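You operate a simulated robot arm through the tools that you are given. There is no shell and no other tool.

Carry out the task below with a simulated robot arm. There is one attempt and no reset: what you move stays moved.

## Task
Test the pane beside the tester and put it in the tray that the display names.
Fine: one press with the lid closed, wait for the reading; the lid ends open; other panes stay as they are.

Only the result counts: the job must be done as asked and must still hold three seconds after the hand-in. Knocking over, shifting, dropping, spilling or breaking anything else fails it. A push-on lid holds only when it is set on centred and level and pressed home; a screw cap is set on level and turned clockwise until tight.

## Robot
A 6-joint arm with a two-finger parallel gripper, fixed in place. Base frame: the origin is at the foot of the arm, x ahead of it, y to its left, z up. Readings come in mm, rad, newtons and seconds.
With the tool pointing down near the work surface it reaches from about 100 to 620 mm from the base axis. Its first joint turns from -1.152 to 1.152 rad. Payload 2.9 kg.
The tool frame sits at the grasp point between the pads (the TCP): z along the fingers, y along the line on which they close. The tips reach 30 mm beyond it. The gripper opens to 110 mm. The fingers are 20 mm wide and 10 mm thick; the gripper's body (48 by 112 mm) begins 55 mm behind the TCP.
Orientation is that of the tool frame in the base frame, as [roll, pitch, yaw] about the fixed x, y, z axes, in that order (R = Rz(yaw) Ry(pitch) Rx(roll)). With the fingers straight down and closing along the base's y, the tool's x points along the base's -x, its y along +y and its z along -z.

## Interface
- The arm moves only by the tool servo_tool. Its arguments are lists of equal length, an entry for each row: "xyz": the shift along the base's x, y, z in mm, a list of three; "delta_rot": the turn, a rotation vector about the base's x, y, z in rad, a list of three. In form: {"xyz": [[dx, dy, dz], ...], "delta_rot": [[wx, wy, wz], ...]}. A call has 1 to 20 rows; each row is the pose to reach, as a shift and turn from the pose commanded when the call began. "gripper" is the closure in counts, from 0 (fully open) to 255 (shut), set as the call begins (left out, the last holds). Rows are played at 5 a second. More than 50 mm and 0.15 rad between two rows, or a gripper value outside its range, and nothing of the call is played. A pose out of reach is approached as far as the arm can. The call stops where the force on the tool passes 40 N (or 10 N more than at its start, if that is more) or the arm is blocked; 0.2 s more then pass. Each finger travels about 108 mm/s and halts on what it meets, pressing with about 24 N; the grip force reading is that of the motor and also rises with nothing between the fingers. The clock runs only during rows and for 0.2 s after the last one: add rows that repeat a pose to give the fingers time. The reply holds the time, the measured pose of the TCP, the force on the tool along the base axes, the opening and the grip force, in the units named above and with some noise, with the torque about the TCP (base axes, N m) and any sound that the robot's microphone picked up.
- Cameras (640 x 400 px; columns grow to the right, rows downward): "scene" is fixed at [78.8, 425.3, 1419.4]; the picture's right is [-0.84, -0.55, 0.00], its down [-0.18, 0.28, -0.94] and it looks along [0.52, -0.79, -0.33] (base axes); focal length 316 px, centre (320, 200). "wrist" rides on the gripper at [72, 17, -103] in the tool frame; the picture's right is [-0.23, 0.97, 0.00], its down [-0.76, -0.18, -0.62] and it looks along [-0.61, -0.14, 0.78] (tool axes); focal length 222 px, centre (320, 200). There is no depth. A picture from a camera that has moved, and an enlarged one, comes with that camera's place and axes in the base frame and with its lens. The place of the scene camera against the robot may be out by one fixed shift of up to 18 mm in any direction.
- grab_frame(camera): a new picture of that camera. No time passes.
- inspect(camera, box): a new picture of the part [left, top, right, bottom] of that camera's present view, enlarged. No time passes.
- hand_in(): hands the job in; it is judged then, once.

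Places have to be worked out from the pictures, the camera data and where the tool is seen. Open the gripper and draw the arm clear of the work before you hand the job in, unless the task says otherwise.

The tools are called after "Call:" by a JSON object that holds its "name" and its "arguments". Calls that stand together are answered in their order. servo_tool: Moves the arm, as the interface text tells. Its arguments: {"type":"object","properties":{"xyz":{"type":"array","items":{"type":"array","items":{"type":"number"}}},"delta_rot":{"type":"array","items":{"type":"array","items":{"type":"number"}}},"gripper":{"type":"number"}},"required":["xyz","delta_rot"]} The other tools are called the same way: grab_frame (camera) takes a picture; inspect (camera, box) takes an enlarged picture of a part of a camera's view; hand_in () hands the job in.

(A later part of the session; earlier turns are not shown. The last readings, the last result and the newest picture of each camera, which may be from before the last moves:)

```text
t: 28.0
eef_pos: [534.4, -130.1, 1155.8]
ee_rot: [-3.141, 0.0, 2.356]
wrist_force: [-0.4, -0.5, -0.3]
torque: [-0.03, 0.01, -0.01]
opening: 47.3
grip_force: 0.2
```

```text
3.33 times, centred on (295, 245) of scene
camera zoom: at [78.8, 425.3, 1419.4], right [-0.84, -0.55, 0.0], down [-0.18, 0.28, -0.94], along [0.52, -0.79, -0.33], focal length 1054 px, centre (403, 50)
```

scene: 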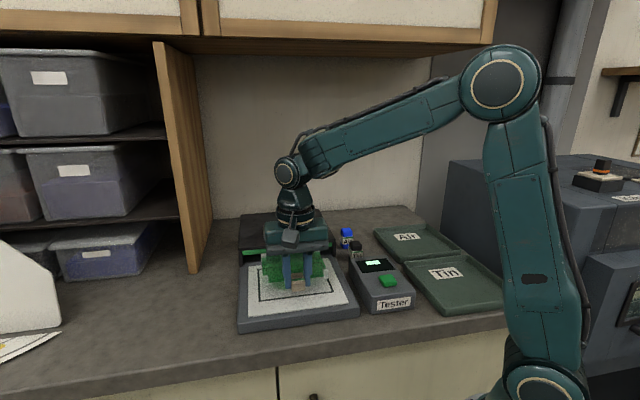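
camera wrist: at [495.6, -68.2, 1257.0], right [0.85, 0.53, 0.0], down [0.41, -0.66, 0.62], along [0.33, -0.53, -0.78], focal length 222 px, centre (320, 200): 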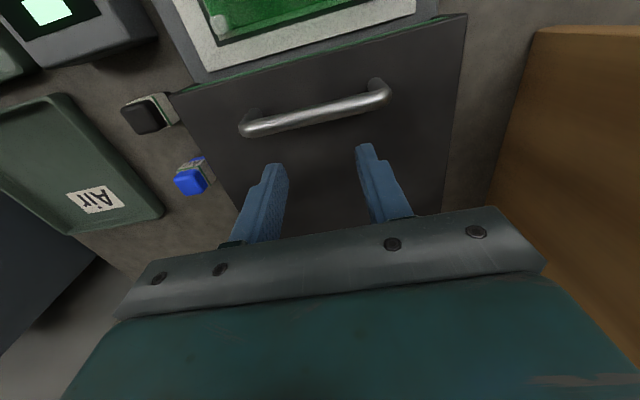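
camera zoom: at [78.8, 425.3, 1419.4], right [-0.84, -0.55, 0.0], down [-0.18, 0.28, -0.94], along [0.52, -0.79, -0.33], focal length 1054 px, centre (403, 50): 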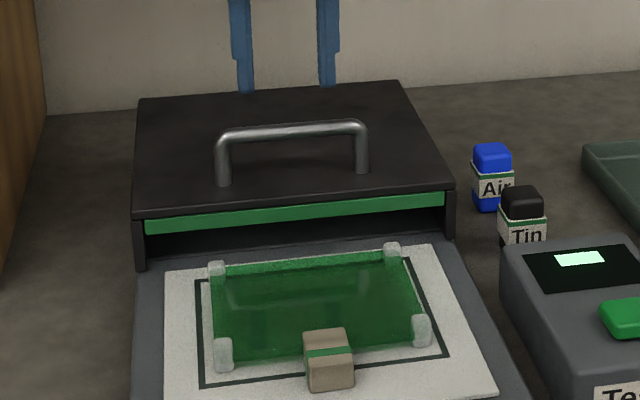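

The fingers are behind the bar with clearance. I'll descend to z≈1115 so the tips sit below the bar, and check.

Call:
{"name": "servo_tool", "arguments": {"xyz": [[0, 0, -10], [0, 0, -20], [0, 0, -30], [0, 0, -40], [0, 0, -40]], "delta_rot": [[0, 0, 0], [0, 0, 0], [0, 0, 0], [0, 0, 0], [0, 0, 0]]}}

Call:
{"name": "grab_frame", "arguments": {"camera": "wrist"}}

Call:
{"name": "inspect", "arguments": {"camera": "scene", "box": [225, 185, 365, 305]}}

```text
t: 29.2
eef_pos: [535.0, -130.0, 1114.8]
ee_rot: [3.141, -0.001, 2.357]
wrist_force: [-0.2, 0.0, 0.4]
torque: [-0.01, 0.03, 0.0]
opening: 47.3
grip_force: 0.1
```

```text
taken
camera wrist: at [496.2, -67.8, 1216.4], right [0.85, 0.53, 0.0], down [0.41, -0.66, 0.62], along [0.33, -0.53, -0.78], focal length 222 px, centre (320, 200)
```

wrist: 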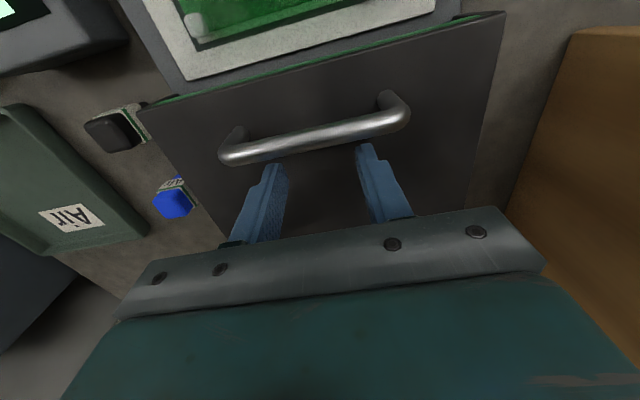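

```text
3.33 times, centred on (295, 245) of scene
camera zoom: at [78.8, 425.3, 1419.4], right [-0.84, -0.55, 0.0], down [-0.18, 0.28, -0.94], along [0.52, -0.79, -0.33], focal length 1054 px, centre (403, 50)
```

zoom: 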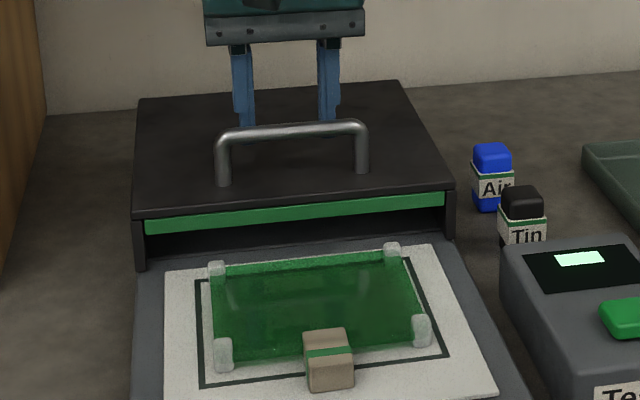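

The tips are behind and below the bar. I'll push slowly forward about 24 mm along the fixture axis and watch the force.

Call:
{"name": "servo_tool", "arguments": {"xyz": [[-2.8, 2.8, 0], [-5.6, 5.6, 0], [-8.4, 8.4, 0], [-11.2, 11.2, 0], [-14, 14, 0], [-17, 17, 0], [-17, 17, 0]], "delta_rot": [[0, 0, 0], [0, 0, 0], [0, 0, 0], [0, 0, 0], [0, 0, 0], [0, 0, 0], [0, 0, 0]]}}

Call:
{"name": "inspect", "arguments": {"camera": "scene", "box": [225, 185, 365, 305]}}

```text
t: 30.8
eef_pos: [517.5, -113.7, 1115.3]
ee_rot: [3.14, 0.001, 2.356]
wrist_force: [1.5, -1.0, -0.5]
torque: [0.02, -0.05, 0.07]
opening: 47.7
grip_force: 0.3
```

```text
3.33 times, centred on (295, 245) of scene
camera zoom: at [78.8, 425.3, 1419.4], right [-0.84, -0.55, 0.0], down [-0.18, 0.28, -0.94], along [0.52, -0.79, -0.33], focal length 1054 px, centre (403, 50)
```

zoom: 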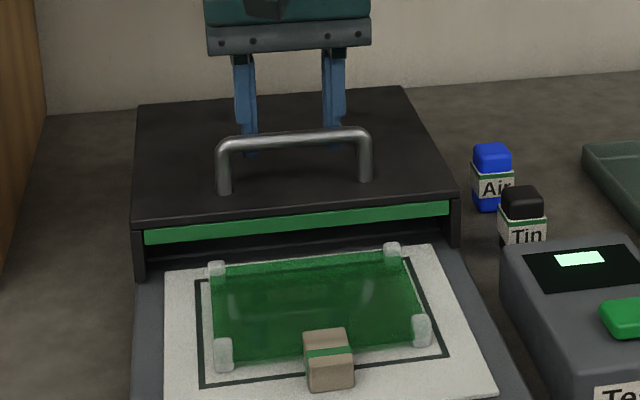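

The lid slides forward with only about 2 N. I'll continue 55 mm and check that the hood's front clears the pane's rear feet.

Call:
{"name": "servo_tool", "arguments": {"xyz": [[-3.5, 3.5, 0], [-7, 7, 0], [-10.5, 10.5, 0], [-14, 14, 0], [-17.5, 17.5, 0], [-21, 21, 0], [-24.5, 24.5, 0], [-28, 28, 0], [-31.5, 31.5, 0], [-35, 35, 0], [-39, 39, 0], [-39, 39, 0]], "delta_rot": [[0, 0, 0], [0, 0, 0], [0, 0, 0], [0, 0, 0], [0, 0, 0], [0, 0, 0], [0, 0, 0], [0, 0, 0], [0, 0, 0], [0, 0, 0], [0, 0, 0], [0, 0, 0]]}}

Call:
{"name": "inspect", "arguments": {"camera": "scene", "box": [225, 205, 365, 325]}}

```text
t: 33.4
eef_pos: [478.6, -73.5, 1115.8]
ee_rot: [3.141, 0.002, 2.355]
wrist_force: [-0.6, 0.1, -0.7]
torque: [0.01, -0.01, 0.0]
opening: 47.6
grip_force: 0.1
```

```text
3.33 times, centred on (295, 265) of scene
camera zoom: at [78.8, 425.3, 1419.4], right [-0.84, -0.55, 0.0], down [-0.18, 0.28, -0.94], along [0.52, -0.79, -0.33], focal length 1054 px, centre (403, -17)
```

zoom: 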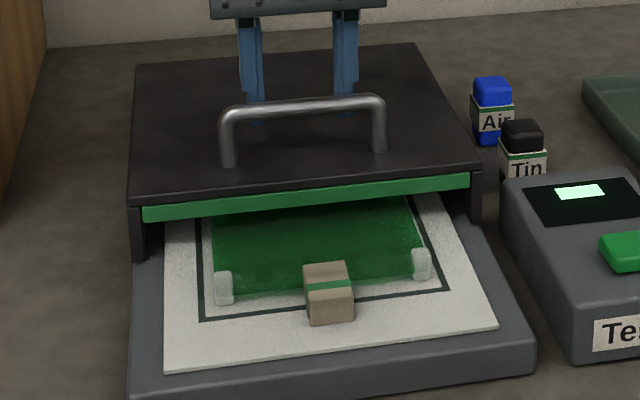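

The hood passes over the pane without touching it. I'll continue another 70 mm and then look again before the last part.

Call:
{"name": "servo_tool", "arguments": {"xyz": [[-3.5, 3.5, 0], [-7, 7, 0], [-10.5, 10.5, 0], [-14, 14, 0], [-17.5, 17.5, 0], [-21, 21, 0], [-24.5, 24.5, 0], [-28, 28, 0], [-31.5, 31.5, 0], [-35, 35, 0], [-38.5, 38.5, 0], [-42, 42, 0], [-45.5, 45.5, 0], [-49, 49, 0], [-49, 49, 0]], "delta_rot": [[0, 0, 0], [0, 0, 0], [0, 0, 0], [0, 0, 0], [0, 0, 0], [0, 0, 0], [0, 0, 0], [0, 0, 0], [0, 0, 0], [0, 0, 0], [0, 0, 0], [0, 0, 0], [0, 0, 0], [0, 0, 0], [0, 0, 0]]}}

Call:
{"name": "inspect", "arguments": {"camera": "scene", "box": [225, 215, 365, 335]}}

```text
t: 36.6
eef_pos: [429.3, -26.6, 1115.3]
ee_rot: [3.142, -0.001, 2.357]
wrist_force: [0.2, -1.4, -0.1]
torque: [-0.02, -0.01, 0.02]
opening: 47.6
grip_force: 0.0
```

```text
3.33 times, centred on (295, 275) of scene
camera zoom: at [78.8, 425.3, 1419.4], right [-0.84, -0.55, 0.0], down [-0.18, 0.28, -0.94], along [0.52, -0.79, -0.33], focal length 1054 px, centre (403, -50)
```

zoom: 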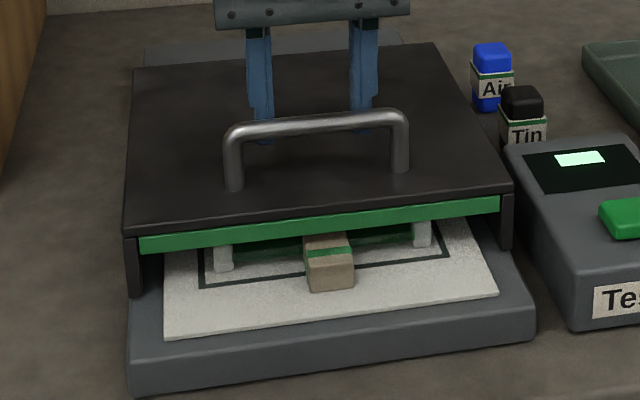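

Still clear of the tab. I'll continue at a slower pace for 34 mm and check forces.

Call:
{"name": "servo_tool", "arguments": {"xyz": [[-2, 2, 0], [-4, 4, 0], [-6, 6, 0], [-8, 8, 0], [-10, 10, 0], [-12, 12, 0], [-14, 14, 0], [-16, 16, 0], [-18, 18, 0], [-20, 20, 0], [-22, 22, 0], [-24, 24, 0], [-24, 24, 0]], "delta_rot": [[0, 0, 0], [0, 0, 0], [0, 0, 0], [0, 0, 0], [0, 0, 0], [0, 0, 0], [0, 0, 0], [0, 0, 0], [0, 0, 0], [0, 0, 0], [0, 0, 0], [0, 0, 0], [0, 0, 0]]}}

Call:
{"name": "inspect", "arguments": {"camera": "scene", "box": [225, 215, 365, 335]}}

```text
t: 39.4
eef_pos: [406.4, -1.2, 1114.4]
ee_rot: [3.141, 0.002, 2.355]
wrist_force: [1.0, -1.7, -0.4]
torque: [-0.06, -0.03, 0.06]
opening: 47.7
grip_force: 0.1
```

```text
3.33 times, centred on (295, 275) of scene
camera zoom: at [78.9, 425.3, 1419.4], right [-0.84, -0.55, 0.0], down [-0.18, 0.28, -0.94], along [0.52, -0.79, -0.33], focal length 1054 px, centre (403, -50)
```

zoom: 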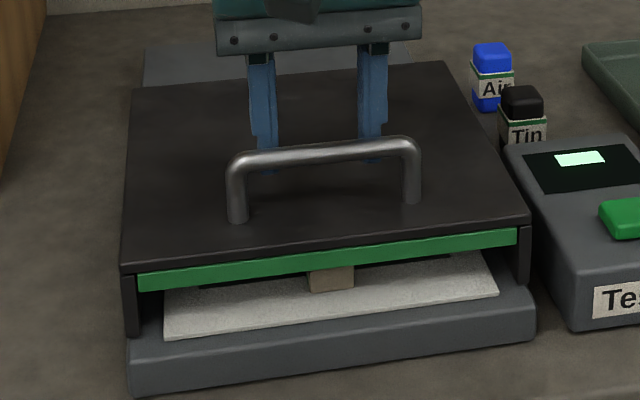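

The hood front is about 15–20 mm from the fixture's front edge. I'll push on slowly in small steps until it meets its stop.

Call:
{"name": "servo_tool", "arguments": {"xyz": [[-1.5, 1.5, 0], [-3, 3, 0], [-4.5, 4.5, 0], [-6, 6, 0], [-7.5, 7.5, 0], [-9, 9, 0], [-9, 9, 0]], "delta_rot": [[0, 0, 0], [0, 0, 0], [0, 0, 0], [0, 0, 0], [0, 0, 0], [0, 0, 0], [0, 0, 0]]}}

Call:
{"name": "inspect", "arguments": {"camera": "scene", "box": [225, 215, 365, 335]}}

```text
t: 41.0
eef_pos: [396.8, 7.1, 1114.6]
ee_rot: [-3.14, -0.001, 2.354]
wrist_force: [2.3, -1.8, 0.1]
torque: [0.0, -0.07, 0.04]
opening: 47.2
grip_force: 0.0
```

```text
3.33 times, centred on (295, 275) of scene
camera zoom: at [78.9, 425.3, 1419.4], right [-0.84, -0.55, 0.0], down [-0.18, 0.28, -0.94], along [0.52, -0.79, -0.33], focal length 1054 px, centre (403, -50)
```

zoom: 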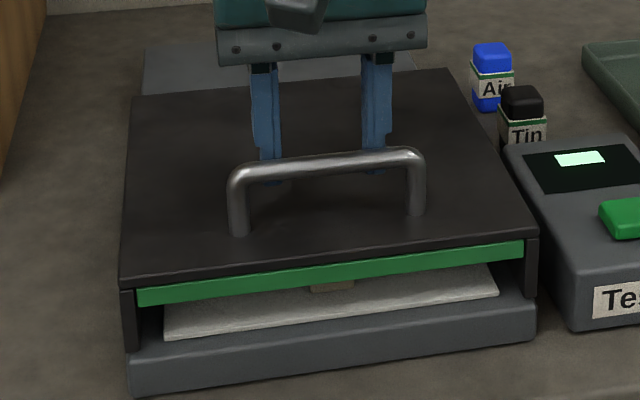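

Nearly flush now. I'll creep forward in about 1 mm steps to find the stop.

Call:
{"name": "servo_tool", "arguments": {"xyz": [[-0.8, 0.8, 0], [-1.6, 1.6, 0], [-2.4, 2.4, 0], [-3.2, 3.2, 0], [-4, 4, 0], [-4, 4, 0]], "delta_rot": [[0, 0, 0], [0, 0, 0], [0, 0, 0], [0, 0, 0], [0, 0, 0], [0, 0, 0]]}}

Call:
{"name": "inspect", "arguments": {"camera": "scene", "box": [225, 215, 365, 335]}}

Call:
{"name": "grab_frame", "arguments": {"camera": "wrist"}}

```text
t: 42.4
eef_pos: [394.6, 11.1, 1114.4]
ee_rot: [3.141, 0.001, 2.355]
wrist_force: [11.2, -14.3, -0.6]
torque: [-0.22, -0.11, 0.44]
opening: 47.9
grip_force: 0.9
```

```text
3.33 times, centred on (295, 275) of scene
camera zoom: at [79.2, 424.9, 1419.5], right [-0.84, -0.55, 0.0], down [-0.18, 0.28, -0.94], along [0.52, -0.79, -0.33], focal length 1054 px, centre (403, -50)
```

zoom: 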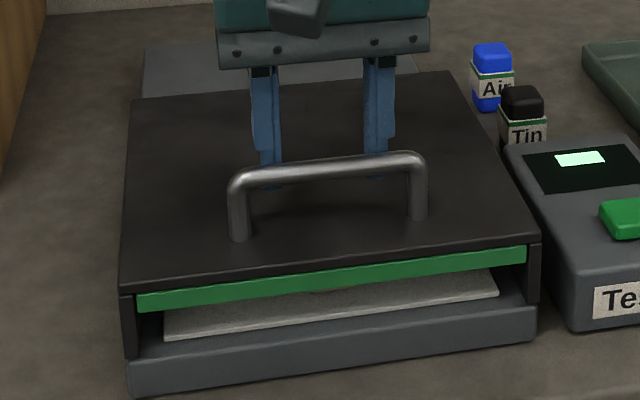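

```text
taken
camera wrist: at [354.9, 73.3, 1217.5], right [0.85, 0.53, 0.0], down [0.41, -0.66, 0.62], along [0.33, -0.53, -0.78], focal length 222 px, centre (320, 200)
```

wrist: 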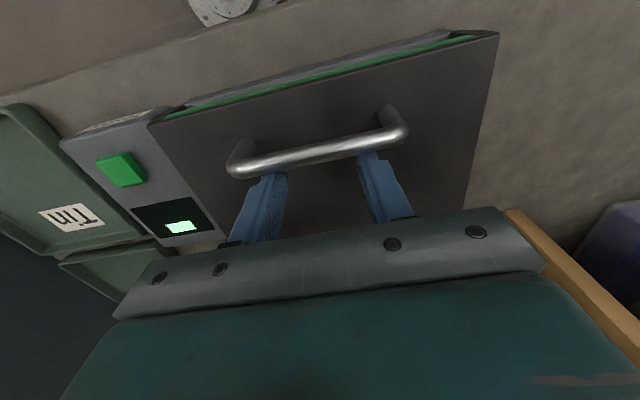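

A firm stop at about 18 N with the hood flush with the fixture front — the lid is closed. I'll back off a few mm, lift clear, and look at the tester.

Call:
{"name": "servo_tool", "arguments": {"xyz": [[2, -2, 0], [5, -5, 0], [6, -6, 0], [6, -6, 20], [6, -6, 45], [6, -6, 70], [6, -6, 70]], "delta_rot": [[0, 0, 0], [0, 0, 0], [0, 0, 0], [0, 0, 0], [0, 0, 0], [0, 0, 0], [0, 0, 0]]}}

Call:
{"name": "grab_frame", "arguments": {"camera": "wrist"}}

Call:
{"name": "inspect", "arguments": {"camera": "scene", "box": [225, 215, 425, 335]}}

Call:
{"name": "inspect", "arguments": {"camera": "scene", "box": [340, 240, 430, 320]}}

```text
t: 44.0
eef_pos: [398.2, 5.2, 1186.4]
ee_rot: [3.141, 0.0, 2.355]
wrist_force: [-0.2, 0.3, 1.0]
torque: [0.04, -0.01, 0.02]
opening: 47.2
grip_force: 0.0
```

```text
taken
camera wrist: at [359.2, 68.1, 1288.0], right [0.85, 0.53, 0.0], down [0.41, -0.66, 0.62], along [0.33, -0.53, -0.78], focal length 222 px, centre (320, 200)
```

wrist: 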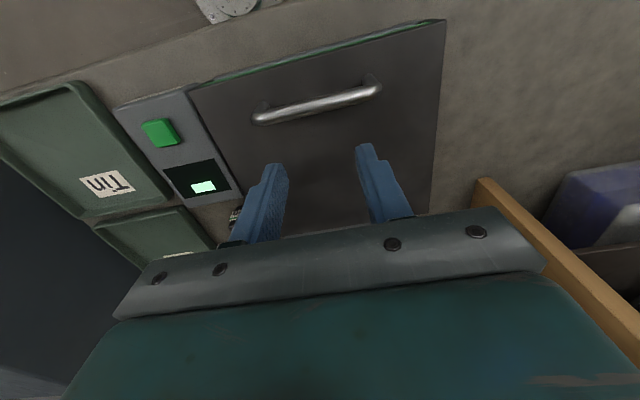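

```text
3.20 times, centred on (325, 275) of scene
camera zoom: at [78.8, 425.3, 1419.4], right [-0.84, -0.55, 0.0], down [-0.18, 0.28, -0.94], along [0.52, -0.79, -0.33], focal length 1012 px, centre (304, -40)
```

zoom: 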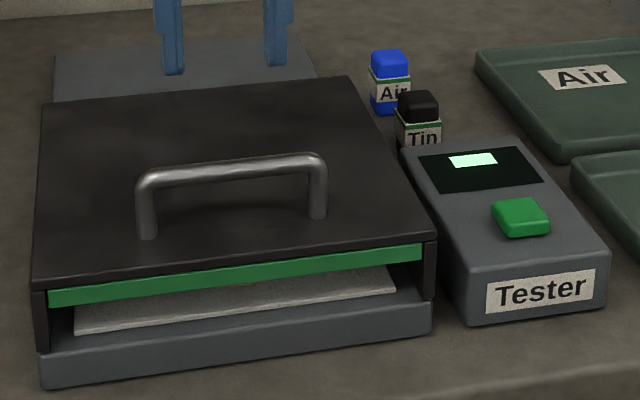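

```text
5.00 times, centred on (385, 280) of scene
camera zoom: at [78.8, 425.3, 1419.4], right [-0.84, -0.55, 0.0], down [-0.18, 0.28, -0.94], along [0.52, -0.79, -0.33], focal length 1581 px, centre (-5, -200)
```

zoom: 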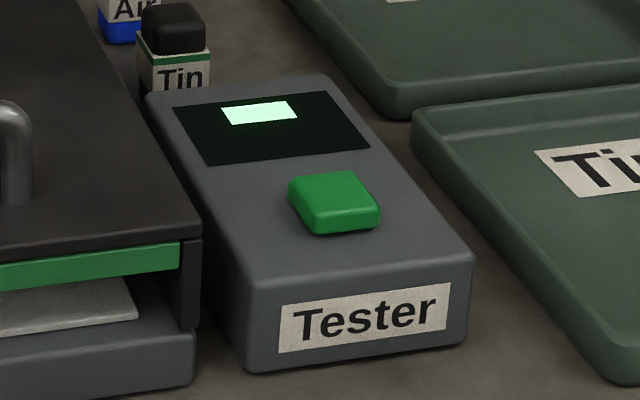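

The lid is shut and stays shut. Next the green button: I'll move toward the tester, keeping high, and take two views to locate the button top.

Call:
{"name": "servo_tool", "arguments": {"xyz": [[-20, -16, 0], [-40, -32, 0], [-60, -48, 0], [-80, -64, 0], [-98, -75, 0], [-98, -75, 0]], "delta_rot": [[0, 0, 0], [0, 0, 0], [0, 0, 0], [0, 0, 0], [0, 0, 0], [0, 0, 0]], "gripper": 255}}

Call:
{"name": "grab_frame", "arguments": {"camera": "wrist"}}

Call:
{"name": "inspect", "arguments": {"camera": "wrist", "box": [160, 40, 400, 190]}}

```text
t: 45.4
eef_pos: [299.7, -70.7, 1186.5]
ee_rot: [-3.141, 0.0, 2.356]
wrist_force: [0.5, -0.4, 0.1]
torque: [0.01, 0.01, -0.03]
opening: 0.1
grip_force: 24.0
```

```text
taken
camera wrist: at [261.8, -7.5, 1288.8], right [0.85, 0.53, 0.0], down [0.41, -0.66, 0.62], along [0.33, -0.53, -0.78], focal length 222 px, centre (320, 200)
```

wrist: 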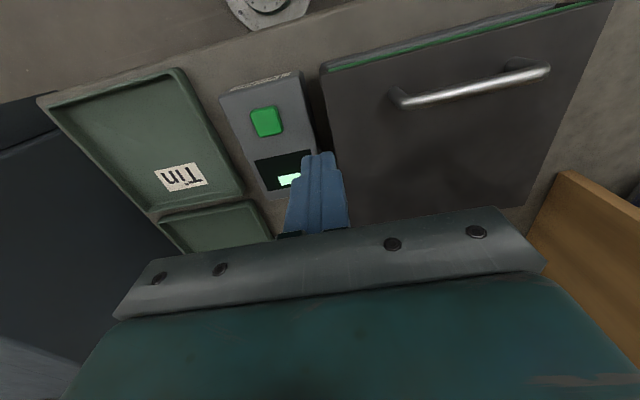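

```text
2.67 times, centred on (280, 115) of wrist
camera zoom: at [261.8, -7.5, 1288.8], right [0.85, 0.53, 0.0], down [0.41, -0.66, 0.62], along [0.33, -0.53, -0.78], focal length 592 px, centre (427, 427)
```

zoom: 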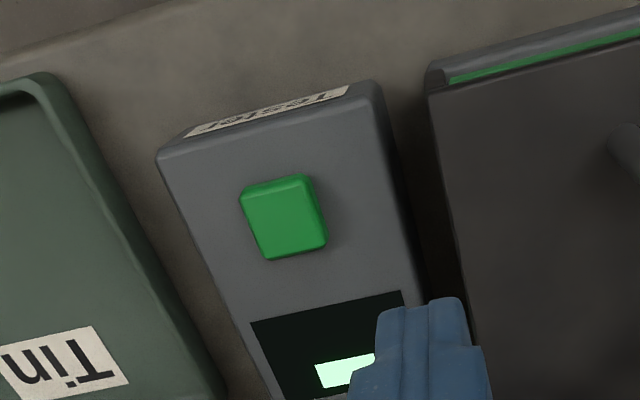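

The button top is near (257, −112, 1042). I'll move above it and down to z≈1115 (tips at 1085) for a closer check.

Call:
{"name": "servo_tool", "arguments": {"xyz": [[-15, -14, -10], [-30, -28, -25], [-44, -41.7, -45], [-44, -41.7, -71], [-44, -41.7, -71]], "delta_rot": [[0, 0, 0], [0, 0, 0], [0, 0, 0], [0, 0, 0], [0, 0, 0]]}}

Call:
{"name": "inspect", "arguments": {"camera": "wrist", "box": [220, 90, 420, 215]}}

Call:
{"name": "inspect", "arguments": {"camera": "scene", "box": [325, 220, 445, 320]}}

```text
t: 46.6
eef_pos: [254.7, -113.5, 1114.5]
ee_rot: [-3.141, 0.0, 2.355]
wrist_force: [0.6, 0.0, -0.3]
torque: [0.01, 0.02, 0.02]
opening: 0.0
grip_force: 23.8
```

```text
3.20 times, centred on (320, 152) of wrist
camera zoom: at [216.2, -49.6, 1215.7], right [0.85, 0.53, 0.0], down [0.41, -0.66, 0.62], along [0.33, -0.53, -0.78], focal length 711 px, centre (320, 352)
```

zoom: 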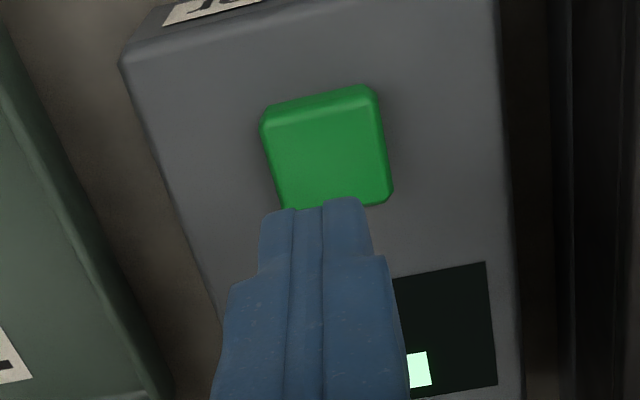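

```text
4.00 times, centred on (385, 270) of scene
camera zoom: at [78.8, 425.3, 1419.4], right [-0.84, -0.55, 0.0], down [-0.18, 0.28, -0.94], along [0.52, -0.79, -0.33], focal length 1265 px, centre (60, -80)
```

zoom: 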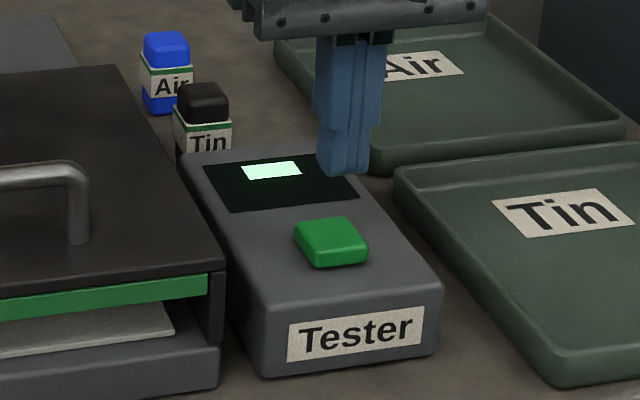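

The tip is nearly centred over the button; top at about z≈1043. I'll centre it (+2 mm in x) and lower to just above the button.

Call:
{"name": "servo_tool", "arguments": {"xyz": [[1.9, 0.3, -10], [1.9, 0.3, -20], [1.9, 0.3, -30], [1.9, 0.3, -30]], "delta_rot": [[0, 0, 0], [0, 0, 0], [0, 0, 0], [0, 0, 0]]}}

Call:
{"name": "inspect", "arguments": {"camera": "wrist", "box": [220, 90, 420, 215]}}

Call:
{"name": "inspect", "arguments": {"camera": "scene", "box": [325, 220, 445, 320]}}

```text
t: 47.6
eef_pos: [258.5, -112.5, 1083.4]
ee_rot: [-3.141, 0.0, 2.354]
wrist_force: [0.5, -0.1, 0.3]
torque: [0.01, -0.02, 0.01]
opening: 0.0
grip_force: 24.2
```

```text
3.20 times, centred on (320, 152) of wrist
camera zoom: at [219.3, -48.5, 1186.1], right [0.85, 0.53, 0.0], down [0.41, -0.66, 0.62], along [0.33, -0.53, -0.78], focal length 711 px, centre (320, 352)
```

zoom: 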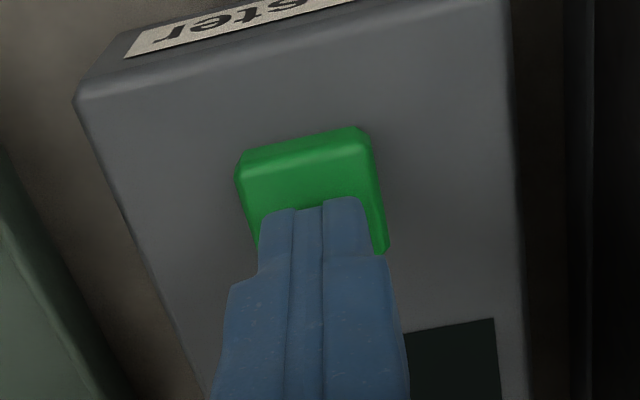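

```text
4.00 times, centred on (385, 270) of scene
camera zoom: at [78.8, 425.3, 1419.4], right [-0.84, -0.55, 0.0], down [-0.18, 0.28, -0.94], along [0.52, -0.79, -0.33], focal length 1265 px, centre (60, -80)
```

zoom: 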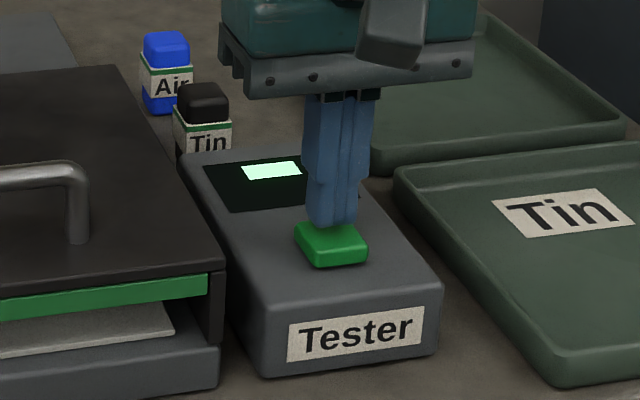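

The tip is centred about 10 mm above the button. I'll lower through the estimated contact point by about 2 mm and read the force.

Call:
{"name": "servo_tool", "arguments": {"xyz": [[0, 0, -3], [0, 0, -6], [0, 0, -8], [0, 0, -9], [0, 0, -10], [0, 0, -11], [0, 0, -12]], "delta_rot": [[0, 0, 0], [0, 0, 0], [0, 0, 0], [0, 0, 0], [0, 0, 0], [0, 0, 0], [0, 0, 0]]}}

Call:
{"name": "inspect", "arguments": {"camera": "scene", "box": [340, 240, 430, 315]}}

```text
t: 49.2
eef_pos: [258.0, -112.5, 1070.8]
ee_rot: [3.141, 0.002, 2.356]
wrist_force: [-1.4, -0.8, 5.6]
torque: [-0.01, 0.05, -0.04]
opening: 0.0
grip_force: 24.0
heard: click
```

```text
5.33 times, centred on (385, 278) of scene
camera zoom: at [78.7, 425.3, 1419.4], right [-0.84, -0.55, 0.0], down [-0.18, 0.28, -0.94], along [0.52, -0.79, -0.33], focal length 1687 px, centre (-27, -213)
```

zoom: 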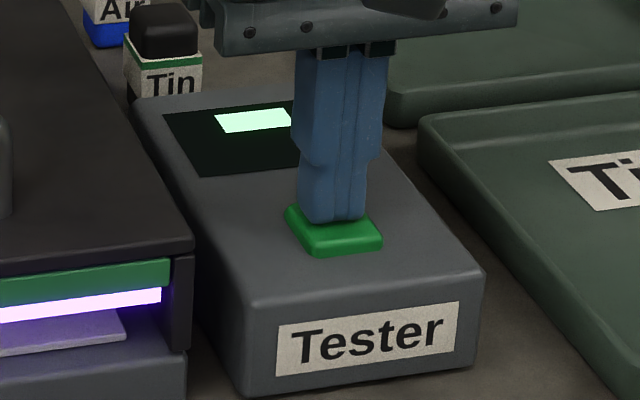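

A click was heard and the UV lamp inside the hood is on, so the press registered. I'll release straight up in one smooth motion and wait.

Call:
{"name": "servo_tool", "arguments": {"xyz": [[0, 0, 6], [0, 0, 20], [0, 0, 50], [0, 0, 80], [0, 0, 80]], "delta_rot": [[0, 0, 0], [0, 0, 0], [0, 0, 0], [0, 0, 0], [0, 0, 0]]}}

Call:
{"name": "inspect", "arguments": {"camera": "scene", "box": [225, 215, 425, 335]}}

Call:
{"name": "inspect", "arguments": {"camera": "scene", "box": [350, 250, 410, 290]}}

```text
t: 50.4
eef_pos: [257.0, -110.0, 1152.4]
ee_rot: [3.141, 0.0, 2.356]
wrist_force: [-0.2, 0.0, -0.2]
torque: [-0.01, 0.01, 0.0]
opening: 0.0
grip_force: 23.8
```

```text
3.20 times, centred on (325, 275) of scene
camera zoom: at [78.8, 425.3, 1419.4], right [-0.84, -0.55, 0.0], down [-0.18, 0.28, -0.94], along [0.52, -0.79, -0.33], focal length 1012 px, centre (304, -40)
```

zoom: 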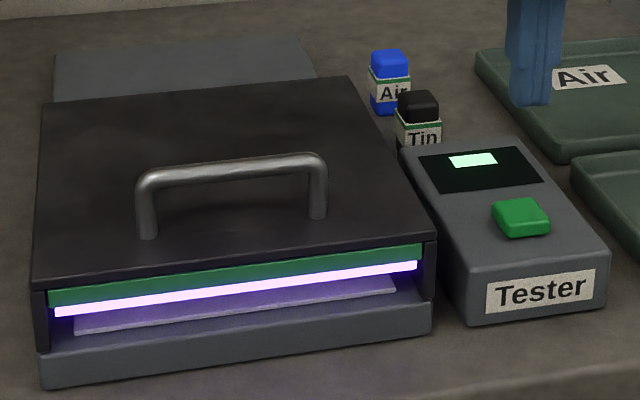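

```text
10.00 times, centred on (380, 270) of scene
camera zoom: at [78.8, 425.3, 1419.4], right [-0.84, -0.55, 0.0], down [-0.18, 0.28, -0.94], along [0.52, -0.79, -0.33], focal length 3162 px, centre (-280, -500)
```

zoom: 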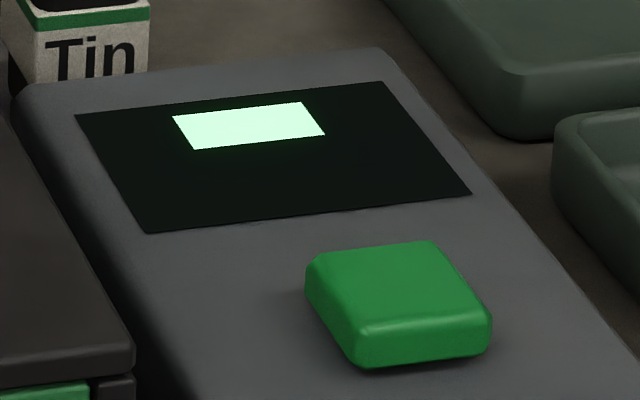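

The lamp is on and the display hasn't changed yet. I'll wait a few seconds with the arm still.

Call:
{"name": "servo_tool", "arguments": {"xyz": [[0, 0, 0], [0, 0, 0], [0, 0, 0], [0, 0, 0], [0, 0, 0], [0, 0, 0], [0, 0, 0], [0, 0, 0], [0, 0, 0], [0, 0, 0], [0, 0, 0], [0, 0, 0], [0, 0, 0], [0, 0, 0], [0, 0, 0]], "delta_rot": [[0, 0, 0], [0, 0, 0], [0, 0, 0], [0, 0, 0], [0, 0, 0], [0, 0, 0], [0, 0, 0], [0, 0, 0], [0, 0, 0], [0, 0, 0], [0, 0, 0], [0, 0, 0], [0, 0, 0], [0, 0, 0], [0, 0, 0]]}}

Call:
{"name": "inspect", "arguments": {"camera": "scene", "box": [225, 215, 425, 335]}}

Call:
{"name": "inspect", "arguments": {"camera": "scene", "box": [350, 250, 410, 290]}}

```text
t: 53.6
eef_pos: [258.2, -110.3, 1151.7]
ee_rot: [3.141, 0.0, 2.358]
wrist_force: [-0.2, 0.0, -0.8]
torque: [0.01, 0.03, -0.01]
opening: 0.0
grip_force: 23.8
```

```text
3.20 times, centred on (325, 275) of scene
camera zoom: at [78.8, 425.3, 1419.4], right [-0.84, -0.55, 0.0], down [-0.18, 0.28, -0.94], along [0.52, -0.79, -0.33], focal length 1012 px, centre (304, -40)
```

zoom: 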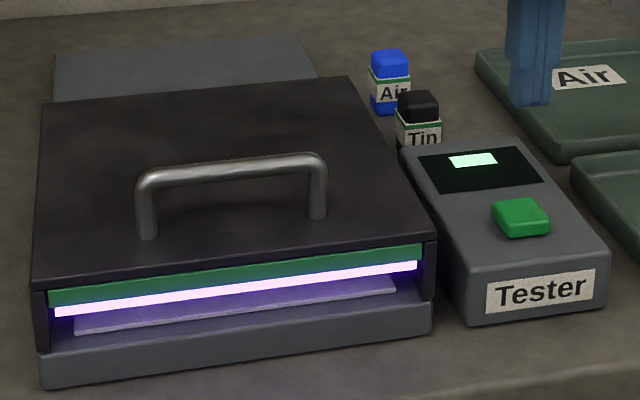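

```text
10.00 times, centred on (380, 270) of scene
camera zoom: at [78.8, 425.3, 1419.4], right [-0.84, -0.55, 0.0], down [-0.18, 0.28, -0.94], along [0.52, -0.79, -0.33], focal length 3162 px, centre (-280, -500)
```

zoom: 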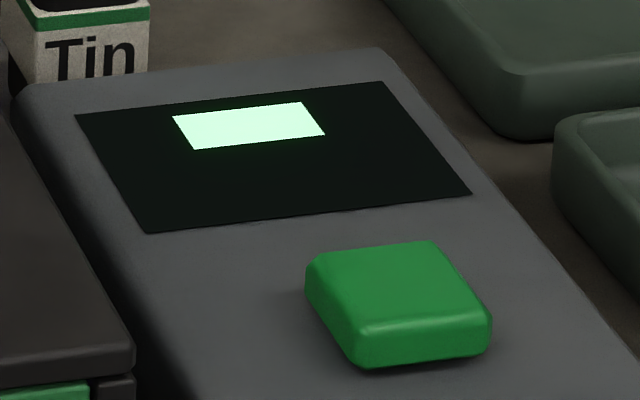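

Still measuring. I'll keep waiting.

Call:
{"name": "servo_tool", "arguments": {"xyz": [[0, 0, 0], [0, 0, 0], [0, 0, 0], [0, 0, 0], [0, 0, 0], [0, 0, 0], [0, 0, 0], [0, 0, 0], [0, 0, 0], [0, 0, 0], [0, 0, 0], [0, 0, 0], [0, 0, 0], [0, 0, 0], [0, 0, 0], [0, 0, 0], [0, 0, 0], [0, 0, 0], [0, 0, 0], [0, 0, 0]], "delta_rot": [[0, 0, 0], [0, 0, 0], [0, 0, 0], [0, 0, 0], [0, 0, 0], [0, 0, 0], [0, 0, 0], [0, 0, 0], [0, 0, 0], [0, 0, 0], [0, 0, 0], [0, 0, 0], [0, 0, 0], [0, 0, 0], [0, 0, 0], [0, 0, 0], [0, 0, 0], [0, 0, 0], [0, 0, 0], [0, 0, 0]]}}

Call:
{"name": "inspect", "arguments": {"camera": "scene", "box": [225, 215, 425, 335]}}

Call:
{"name": "inspect", "arguments": {"camera": "scene", "box": [350, 250, 410, 290]}}

```text
t: 57.8
eef_pos: [258.2, -110.1, 1151.6]
ee_rot: [-3.141, 0.0, 2.356]
wrist_force: [-0.3, 0.3, -0.2]
torque: [-0.01, 0.02, -0.01]
opening: 0.1
grip_force: 23.5
```

```text
3.20 times, centred on (325, 275) of scene
camera zoom: at [78.8, 425.3, 1419.4], right [-0.84, -0.55, 0.0], down [-0.18, 0.28, -0.94], along [0.52, -0.79, -0.33], focal length 1012 px, centre (304, -40)
```

zoom: 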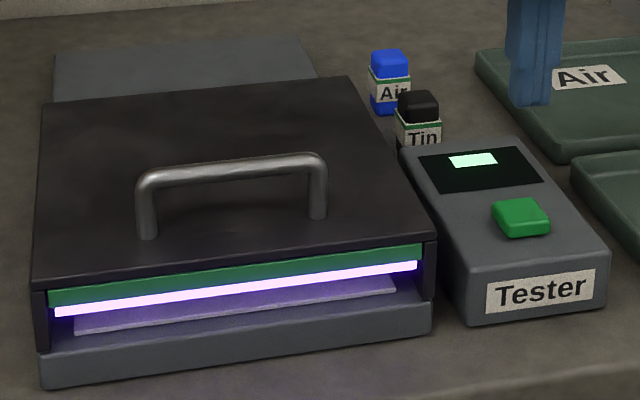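

```text
10.00 times, centred on (380, 270) of scene
camera zoom: at [78.8, 425.3, 1419.4], right [-0.84, -0.55, 0.0], down [-0.18, 0.28, -0.94], along [0.52, -0.79, -0.33], focal length 3162 px, centre (-280, -500)
```

zoom: 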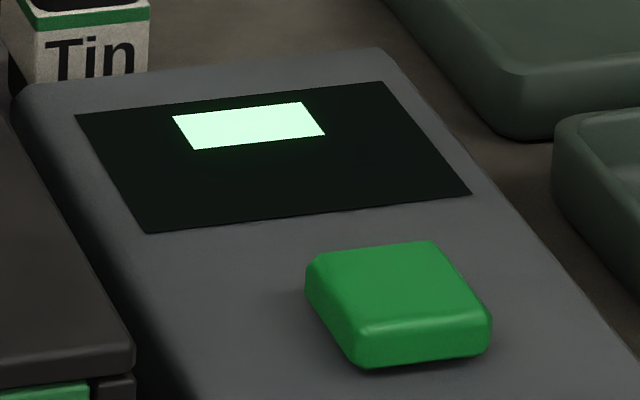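

No change after about 8 s. I'll use the waiting time to survey the trays with the wrist camera by moving up and over.

Call:
{"name": "servo_tool", "arguments": {"xyz": [[0, 0, 10], [0, 0, 30], [0, 0, 50], [0, 0, 70], [0, 0, 70], [0, 0, 70], [0, 0, 70], [0, 0, 70], [0, 0, 70], [0, 0, 70], [0, 0, 70], [0, 0, 70]], "delta_rot": [[0, 0, 0], [0, 0, 0], [0, 0, 0], [0, 0, 0], [0, 0, 0], [0, 0, 0], [0, 0, 0], [0, 0, 0], [0, 0, 0], [0, 0, 0], [0, 0, 0], [0, 0, 0]], "gripper": 145}}

Call:
{"name": "grab_frame", "arguments": {"camera": "wrist"}}

Call:
{"name": "inspect", "arguments": {"camera": "scene", "box": [225, 215, 425, 335]}}

```text
t: 60.4
eef_pos: [258.2, -109.6, 1222.4]
ee_rot: [-3.141, -0.001, 2.356]
wrist_force: [0.3, 0.2, -0.4]
torque: [0.0, -0.02, -0.04]
opening: 47.0
grip_force: 0.1
```

```text
taken
camera wrist: at [220.4, -48.6, 1324.9], right [0.85, 0.53, 0.0], down [0.41, -0.66, 0.62], along [0.33, -0.53, -0.78], focal length 222 px, centre (320, 200)
```

wrist: 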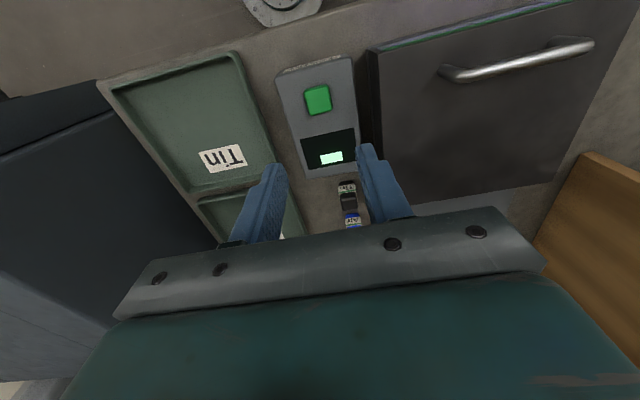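

```text
3.20 times, centred on (325, 275) of scene
camera zoom: at [78.8, 425.3, 1419.4], right [-0.84, -0.55, 0.0], down [-0.18, 0.28, -0.94], along [0.52, -0.79, -0.33], focal length 1012 px, centre (304, -40)
```

zoom: 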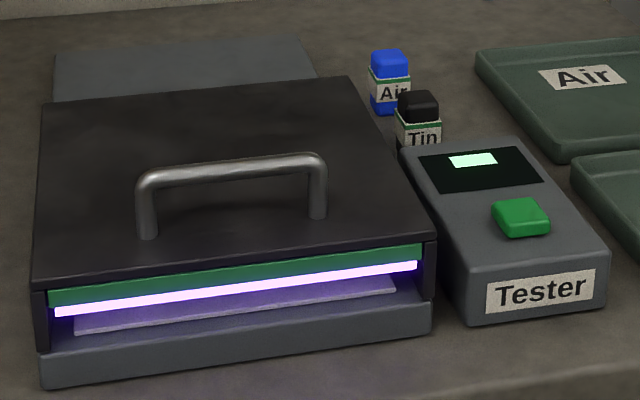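

Still measuring, lamp on. I'll keep waiting.

Call:
{"name": "servo_tool", "arguments": {"xyz": [[0, 0, 0], [0, 0, 0], [0, 0, 0], [0, 0, 0], [0, 0, 0], [0, 0, 0], [0, 0, 0], [0, 0, 0], [0, 0, 0], [0, 0, 0], [0, 0, 0], [0, 0, 0], [0, 0, 0], [0, 0, 0], [0, 0, 0], [0, 0, 0], [0, 0, 0], [0, 0, 0], [0, 0, 0], [0, 0, 0]], "delta_rot": [[0, 0, 0], [0, 0, 0], [0, 0, 0], [0, 0, 0], [0, 0, 0], [0, 0, 0], [0, 0, 0], [0, 0, 0], [0, 0, 0], [0, 0, 0], [0, 0, 0], [0, 0, 0], [0, 0, 0], [0, 0, 0], [0, 0, 0], [0, 0, 0], [0, 0, 0], [0, 0, 0], [0, 0, 0], [0, 0, 0]]}}

Call:
{"name": "inspect", "arguments": {"camera": "scene", "box": [225, 215, 425, 335]}}

Call:
{"name": "inspect", "arguments": {"camera": "wrist", "box": [290, 120, 370, 180]}}

```text
t: 64.6
eef_pos: [258.7, -111.4, 1222.4]
ee_rot: [3.141, 0.001, 2.356]
wrist_force: [0.5, -0.2, 0.4]
torque: [0.0, -0.01, 0.01]
opening: 47.5
grip_force: 0.1
```

```text
3.20 times, centred on (325, 275) of scene
camera zoom: at [78.8, 425.3, 1419.4], right [-0.84, -0.55, 0.0], down [-0.18, 0.28, -0.94], along [0.52, -0.79, -0.33], focal length 1012 px, centre (304, -40)
```

zoom: 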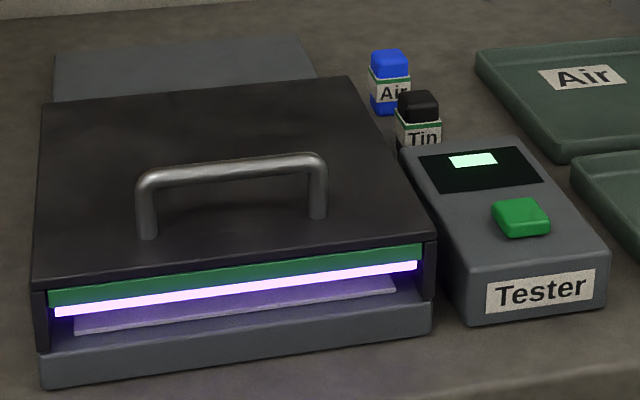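

```text
6.67 times, centred on (330, 150) of wrist
camera zoom: at [220.4, -48.6, 1324.9], right [0.85, 0.53, 0.0], down [0.41, -0.66, 0.62], along [0.33, -0.53, -0.78], focal length 1481 px, centre (253, 533)
```

zoom: 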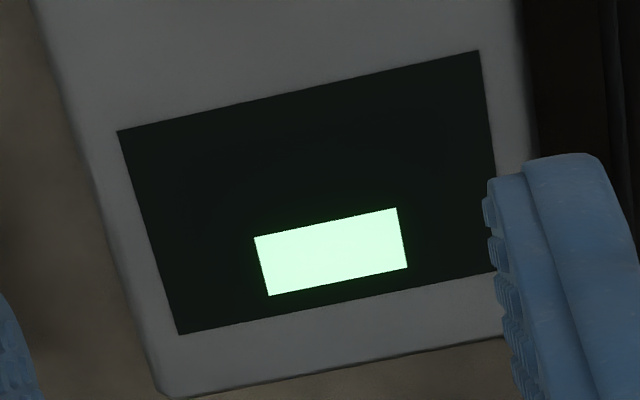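

Nothing yet about 15 s after the press; I'll continue to wait without touching anything.

Call:
{"name": "servo_tool", "arguments": {"xyz": [[0, 0, 0], [0, 0, 0], [0, 0, 0], [0, 0, 0], [0, 0, 0], [0, 0, 0], [0, 0, 0], [0, 0, 0], [0, 0, 0], [0, 0, 0], [0, 0, 0], [0, 0, 0], [0, 0, 0], [0, 0, 0], [0, 0, 0], [0, 0, 0], [0, 0, 0], [0, 0, 0], [0, 0, 0], [0, 0, 0]], "delta_rot": [[0, 0, 0], [0, 0, 0], [0, 0, 0], [0, 0, 0], [0, 0, 0], [0, 0, 0], [0, 0, 0], [0, 0, 0], [0, 0, 0], [0, 0, 0], [0, 0, 0], [0, 0, 0], [0, 0, 0], [0, 0, 0], [0, 0, 0], [0, 0, 0], [0, 0, 0], [0, 0, 0], [0, 0, 0], [0, 0, 0]]}}

Call:
{"name": "servo_tool", "arguments": {"xyz": [[0, 0, 0], [0, 0, 0], [0, 0, 0], [0, 0, 0], [0, 0, 0], [0, 0, 0], [0, 0, 0], [0, 0, 0], [0, 0, 0], [0, 0, 0], [0, 0, 0], [0, 0, 0], [0, 0, 0], [0, 0, 0], [0, 0, 0], [0, 0, 0], [0, 0, 0], [0, 0, 0], [0, 0, 0], [0, 0, 0]], "delta_rot": [[0, 0, 0], [0, 0, 0], [0, 0, 0], [0, 0, 0], [0, 0, 0], [0, 0, 0], [0, 0, 0], [0, 0, 0], [0, 0, 0], [0, 0, 0], [0, 0, 0], [0, 0, 0], [0, 0, 0], [0, 0, 0], [0, 0, 0], [0, 0, 0], [0, 0, 0], [0, 0, 0], [0, 0, 0], [0, 0, 0]]}}

Call:
{"name": "inspect", "arguments": {"camera": "scene", "box": [225, 215, 425, 335]}}

Call:
{"name": "inspect", "arguments": {"camera": "wrist", "box": [290, 120, 370, 180]}}

```text
t: 68.8
eef_pos: [259.5, -111.7, 1222.5]
ee_rot: [-3.139, 0.0, 2.356]
wrist_force: [0.9, 0.9, -0.4]
torque: [0.01, 0.0, 0.01]
opening: 47.3
grip_force: 0.0
```

```text
t: 73.0
eef_pos: [259.3, -111.5, 1224.3]
ee_rot: [3.14, -0.001, 2.358]
wrist_force: [0.2, -0.1, -1.2]
torque: [0.0, 0.01, 0.0]
opening: 47.3
grip_force: 0.0
```

```text
3.20 times, centred on (325, 275) of scene
camera zoom: at [78.8, 425.3, 1419.4], right [-0.84, -0.55, 0.0], down [-0.18, 0.28, -0.94], along [0.52, -0.79, -0.33], focal length 1012 px, centre (304, -40)
```

zoom: 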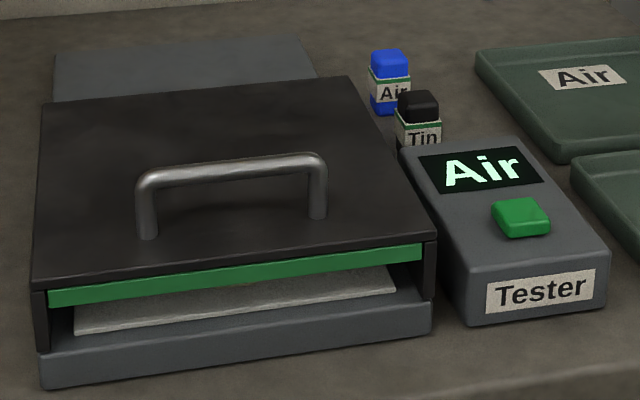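

```text
6.67 times, centred on (330, 150) of wrist
camera zoom: at [220.4, -48.6, 1324.9], right [0.85, 0.53, 0.0], down [0.41, -0.66, 0.62], along [0.33, -0.53, -0.78], focal length 1481 px, centre (253, 533)
```

zoom: 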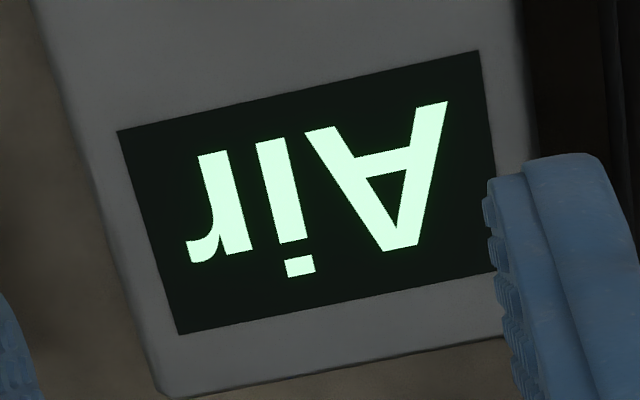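

The display reads "Air" and the lamp is off. Now I'll open the lid: move to just in front of the handle bar (expected near (383, 22)), staying high first.

Call:
{"name": "servo_tool", "arguments": {"xyz": [[20, 31, 0], [40, 62, 0], [60, 93, 0], [80, 124, -10], [100, 150, -30], [106.5, 150.5, -55], [106.5, 150.5, -55]], "delta_rot": [[0, 0, 0], [0, 0, 0], [0, 0, 0], [0, 0, 0], [0, 0, 0], [0, 0, 0], [0, 0, 0]]}}

Call:
{"name": "grab_frame", "arguments": {"camera": "wrist"}}

Call:
{"name": "inspect", "arguments": {"camera": "scene", "box": [225, 215, 365, 335]}}

```text
t: 74.6
eef_pos: [366.1, 38.1, 1166.5]
ee_rot: [-3.141, -0.001, 2.356]
wrist_force: [-0.5, -0.2, -0.5]
torque: [0.01, 0.01, -0.01]
opening: 47.4
grip_force: 0.2
```

```text
taken
camera wrist: at [326.8, 100.6, 1268.4], right [0.85, 0.53, 0.0], down [0.41, -0.66, 0.62], along [0.33, -0.53, -0.78], focal length 222 px, centre (320, 200)
```

wrist: 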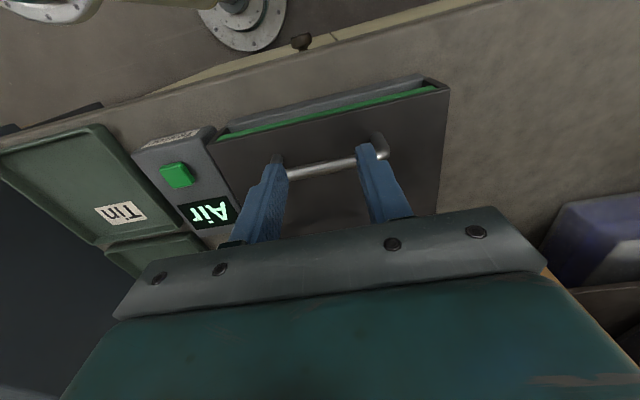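

```text
3.33 times, centred on (295, 275) of scene
camera zoom: at [78.8, 425.3, 1419.4], right [-0.84, -0.55, 0.0], down [-0.18, 0.28, -0.94], along [0.52, -0.79, -0.33], focal length 1054 px, centre (403, -50)
```

zoom: 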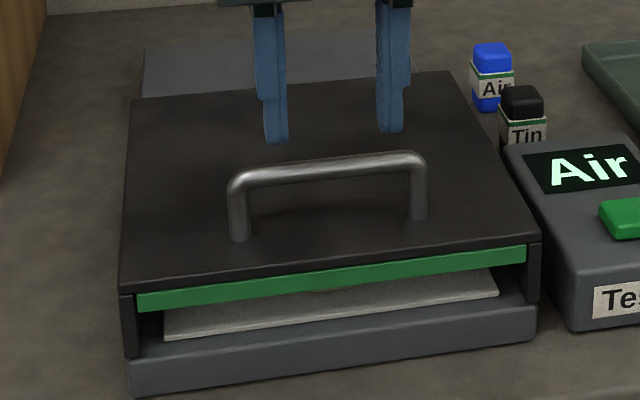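

The bar is at about (382.5, 22), matching expectation, and the fingers will be about 7 mm in front of it. I'll descend to z≈1115.

Call:
{"name": "servo_tool", "arguments": {"xyz": [[0, 0, -12], [0, 0, -25], [0, 0, -38], [0, 0, -51], [0, 0, -51]], "delta_rot": [[0, 0, 0], [0, 0, 0], [0, 0, 0], [0, 0, 0], [0, 0, 0]]}}

Call:
{"name": "grab_frame", "arguments": {"camera": "wrist"}}

Call:
{"name": "inspect", "arguments": {"camera": "scene", "box": [225, 215, 365, 335]}}

```text
t: 75.8
eef_pos: [366.2, 40.9, 1115.8]
ee_rot: [-3.141, -0.001, 2.358]
wrist_force: [0.1, -0.1, -0.2]
torque: [-0.02, 0.0, -0.02]
opening: 47.5
grip_force: 0.0
```

```text
taken
camera wrist: at [327.2, 102.3, 1218.1], right [0.85, 0.53, 0.0], down [0.41, -0.66, 0.62], along [0.33, -0.53, -0.78], focal length 222 px, centre (320, 200)
```

wrist: 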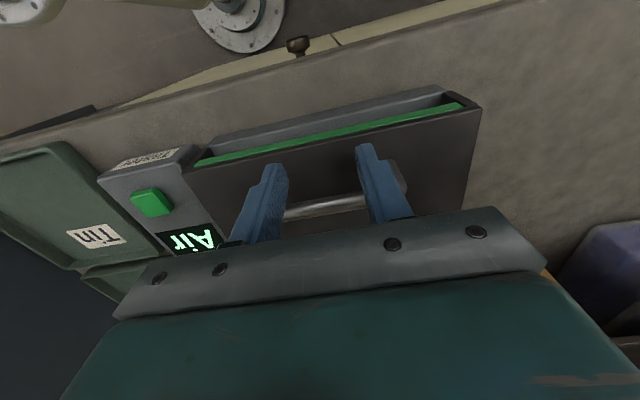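

```text
3.33 times, centred on (295, 275) of scene
camera zoom: at [78.8, 425.3, 1419.4], right [-0.84, -0.55, 0.0], down [-0.18, 0.28, -0.94], along [0.52, -0.79, -0.33], focal length 1054 px, centre (403, -50)
```

zoom: 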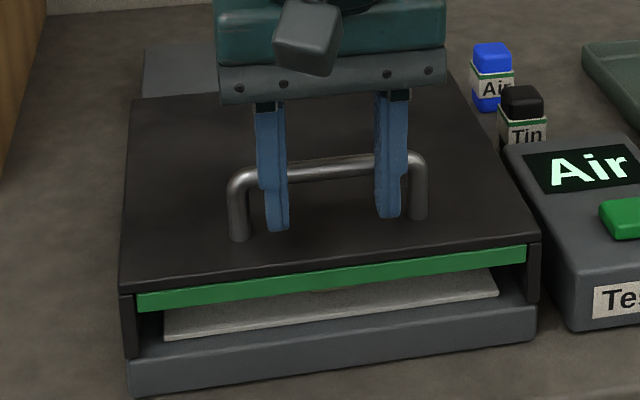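

The fingers are in front of the bar. I'll push backward, beginning slowly.

Call:
{"name": "servo_tool", "arguments": {"xyz": [[2.5, -2.5, 0], [5, -5, 0], [7.5, -7.5, 0], [10, -10, 0], [13, -13, 0], [16, -16, 0], [19.5, -19.5, 0], [23, -23, 0], [26.5, -26.5, 0], [30, -30, 0], [33.5, -33.5, 0], [37, -37, 0], [40.5, -40.5, 0], [44, -44, 0], [47.5, -47.5, 0], [51, -51, 0], [54.5, -54.5, 0], [58, -58, 0], [58, -58, 0]], "delta_rot": [[0, 0, 0], [0, 0, 0], [0, 0, 0], [0, 0, 0], [0, 0, 0], [0, 0, 0], [0, 0, 0], [0, 0, 0], [0, 0, 0], [0, 0, 0], [0, 0, 0], [0, 0, 0], [0, 0, 0], [0, 0, 0], [0, 0, 0], [0, 0, 0], [0, 0, 0], [0, 0, 0], [0, 0, 0]]}}

Call:
{"name": "inspect", "arguments": {"camera": "scene", "box": [225, 205, 365, 325]}}

```text
t: 79.8
eef_pos: [423.2, -19.3, 1115.8]
ee_rot: [3.14, 0.0, 2.356]
wrist_force: [-0.5, 0.6, 0.9]
torque: [0.01, -0.01, 0.04]
opening: 47.2
grip_force: 0.0
```

```text
3.33 times, centred on (295, 265) of scene
camera zoom: at [78.8, 425.3, 1419.4], right [-0.84, -0.55, 0.0], down [-0.18, 0.28, -0.94], along [0.52, -0.79, -0.33], focal length 1054 px, centre (403, -17)
```

zoom: 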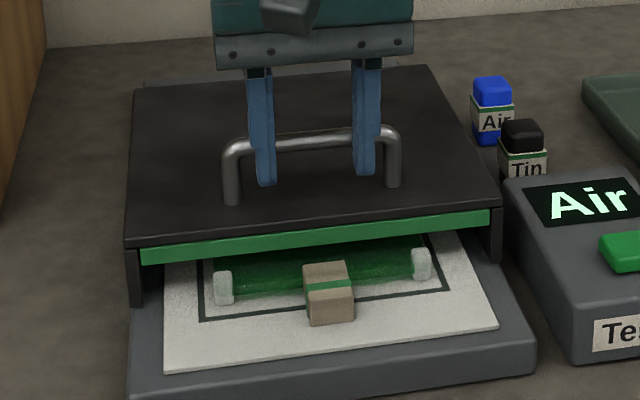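

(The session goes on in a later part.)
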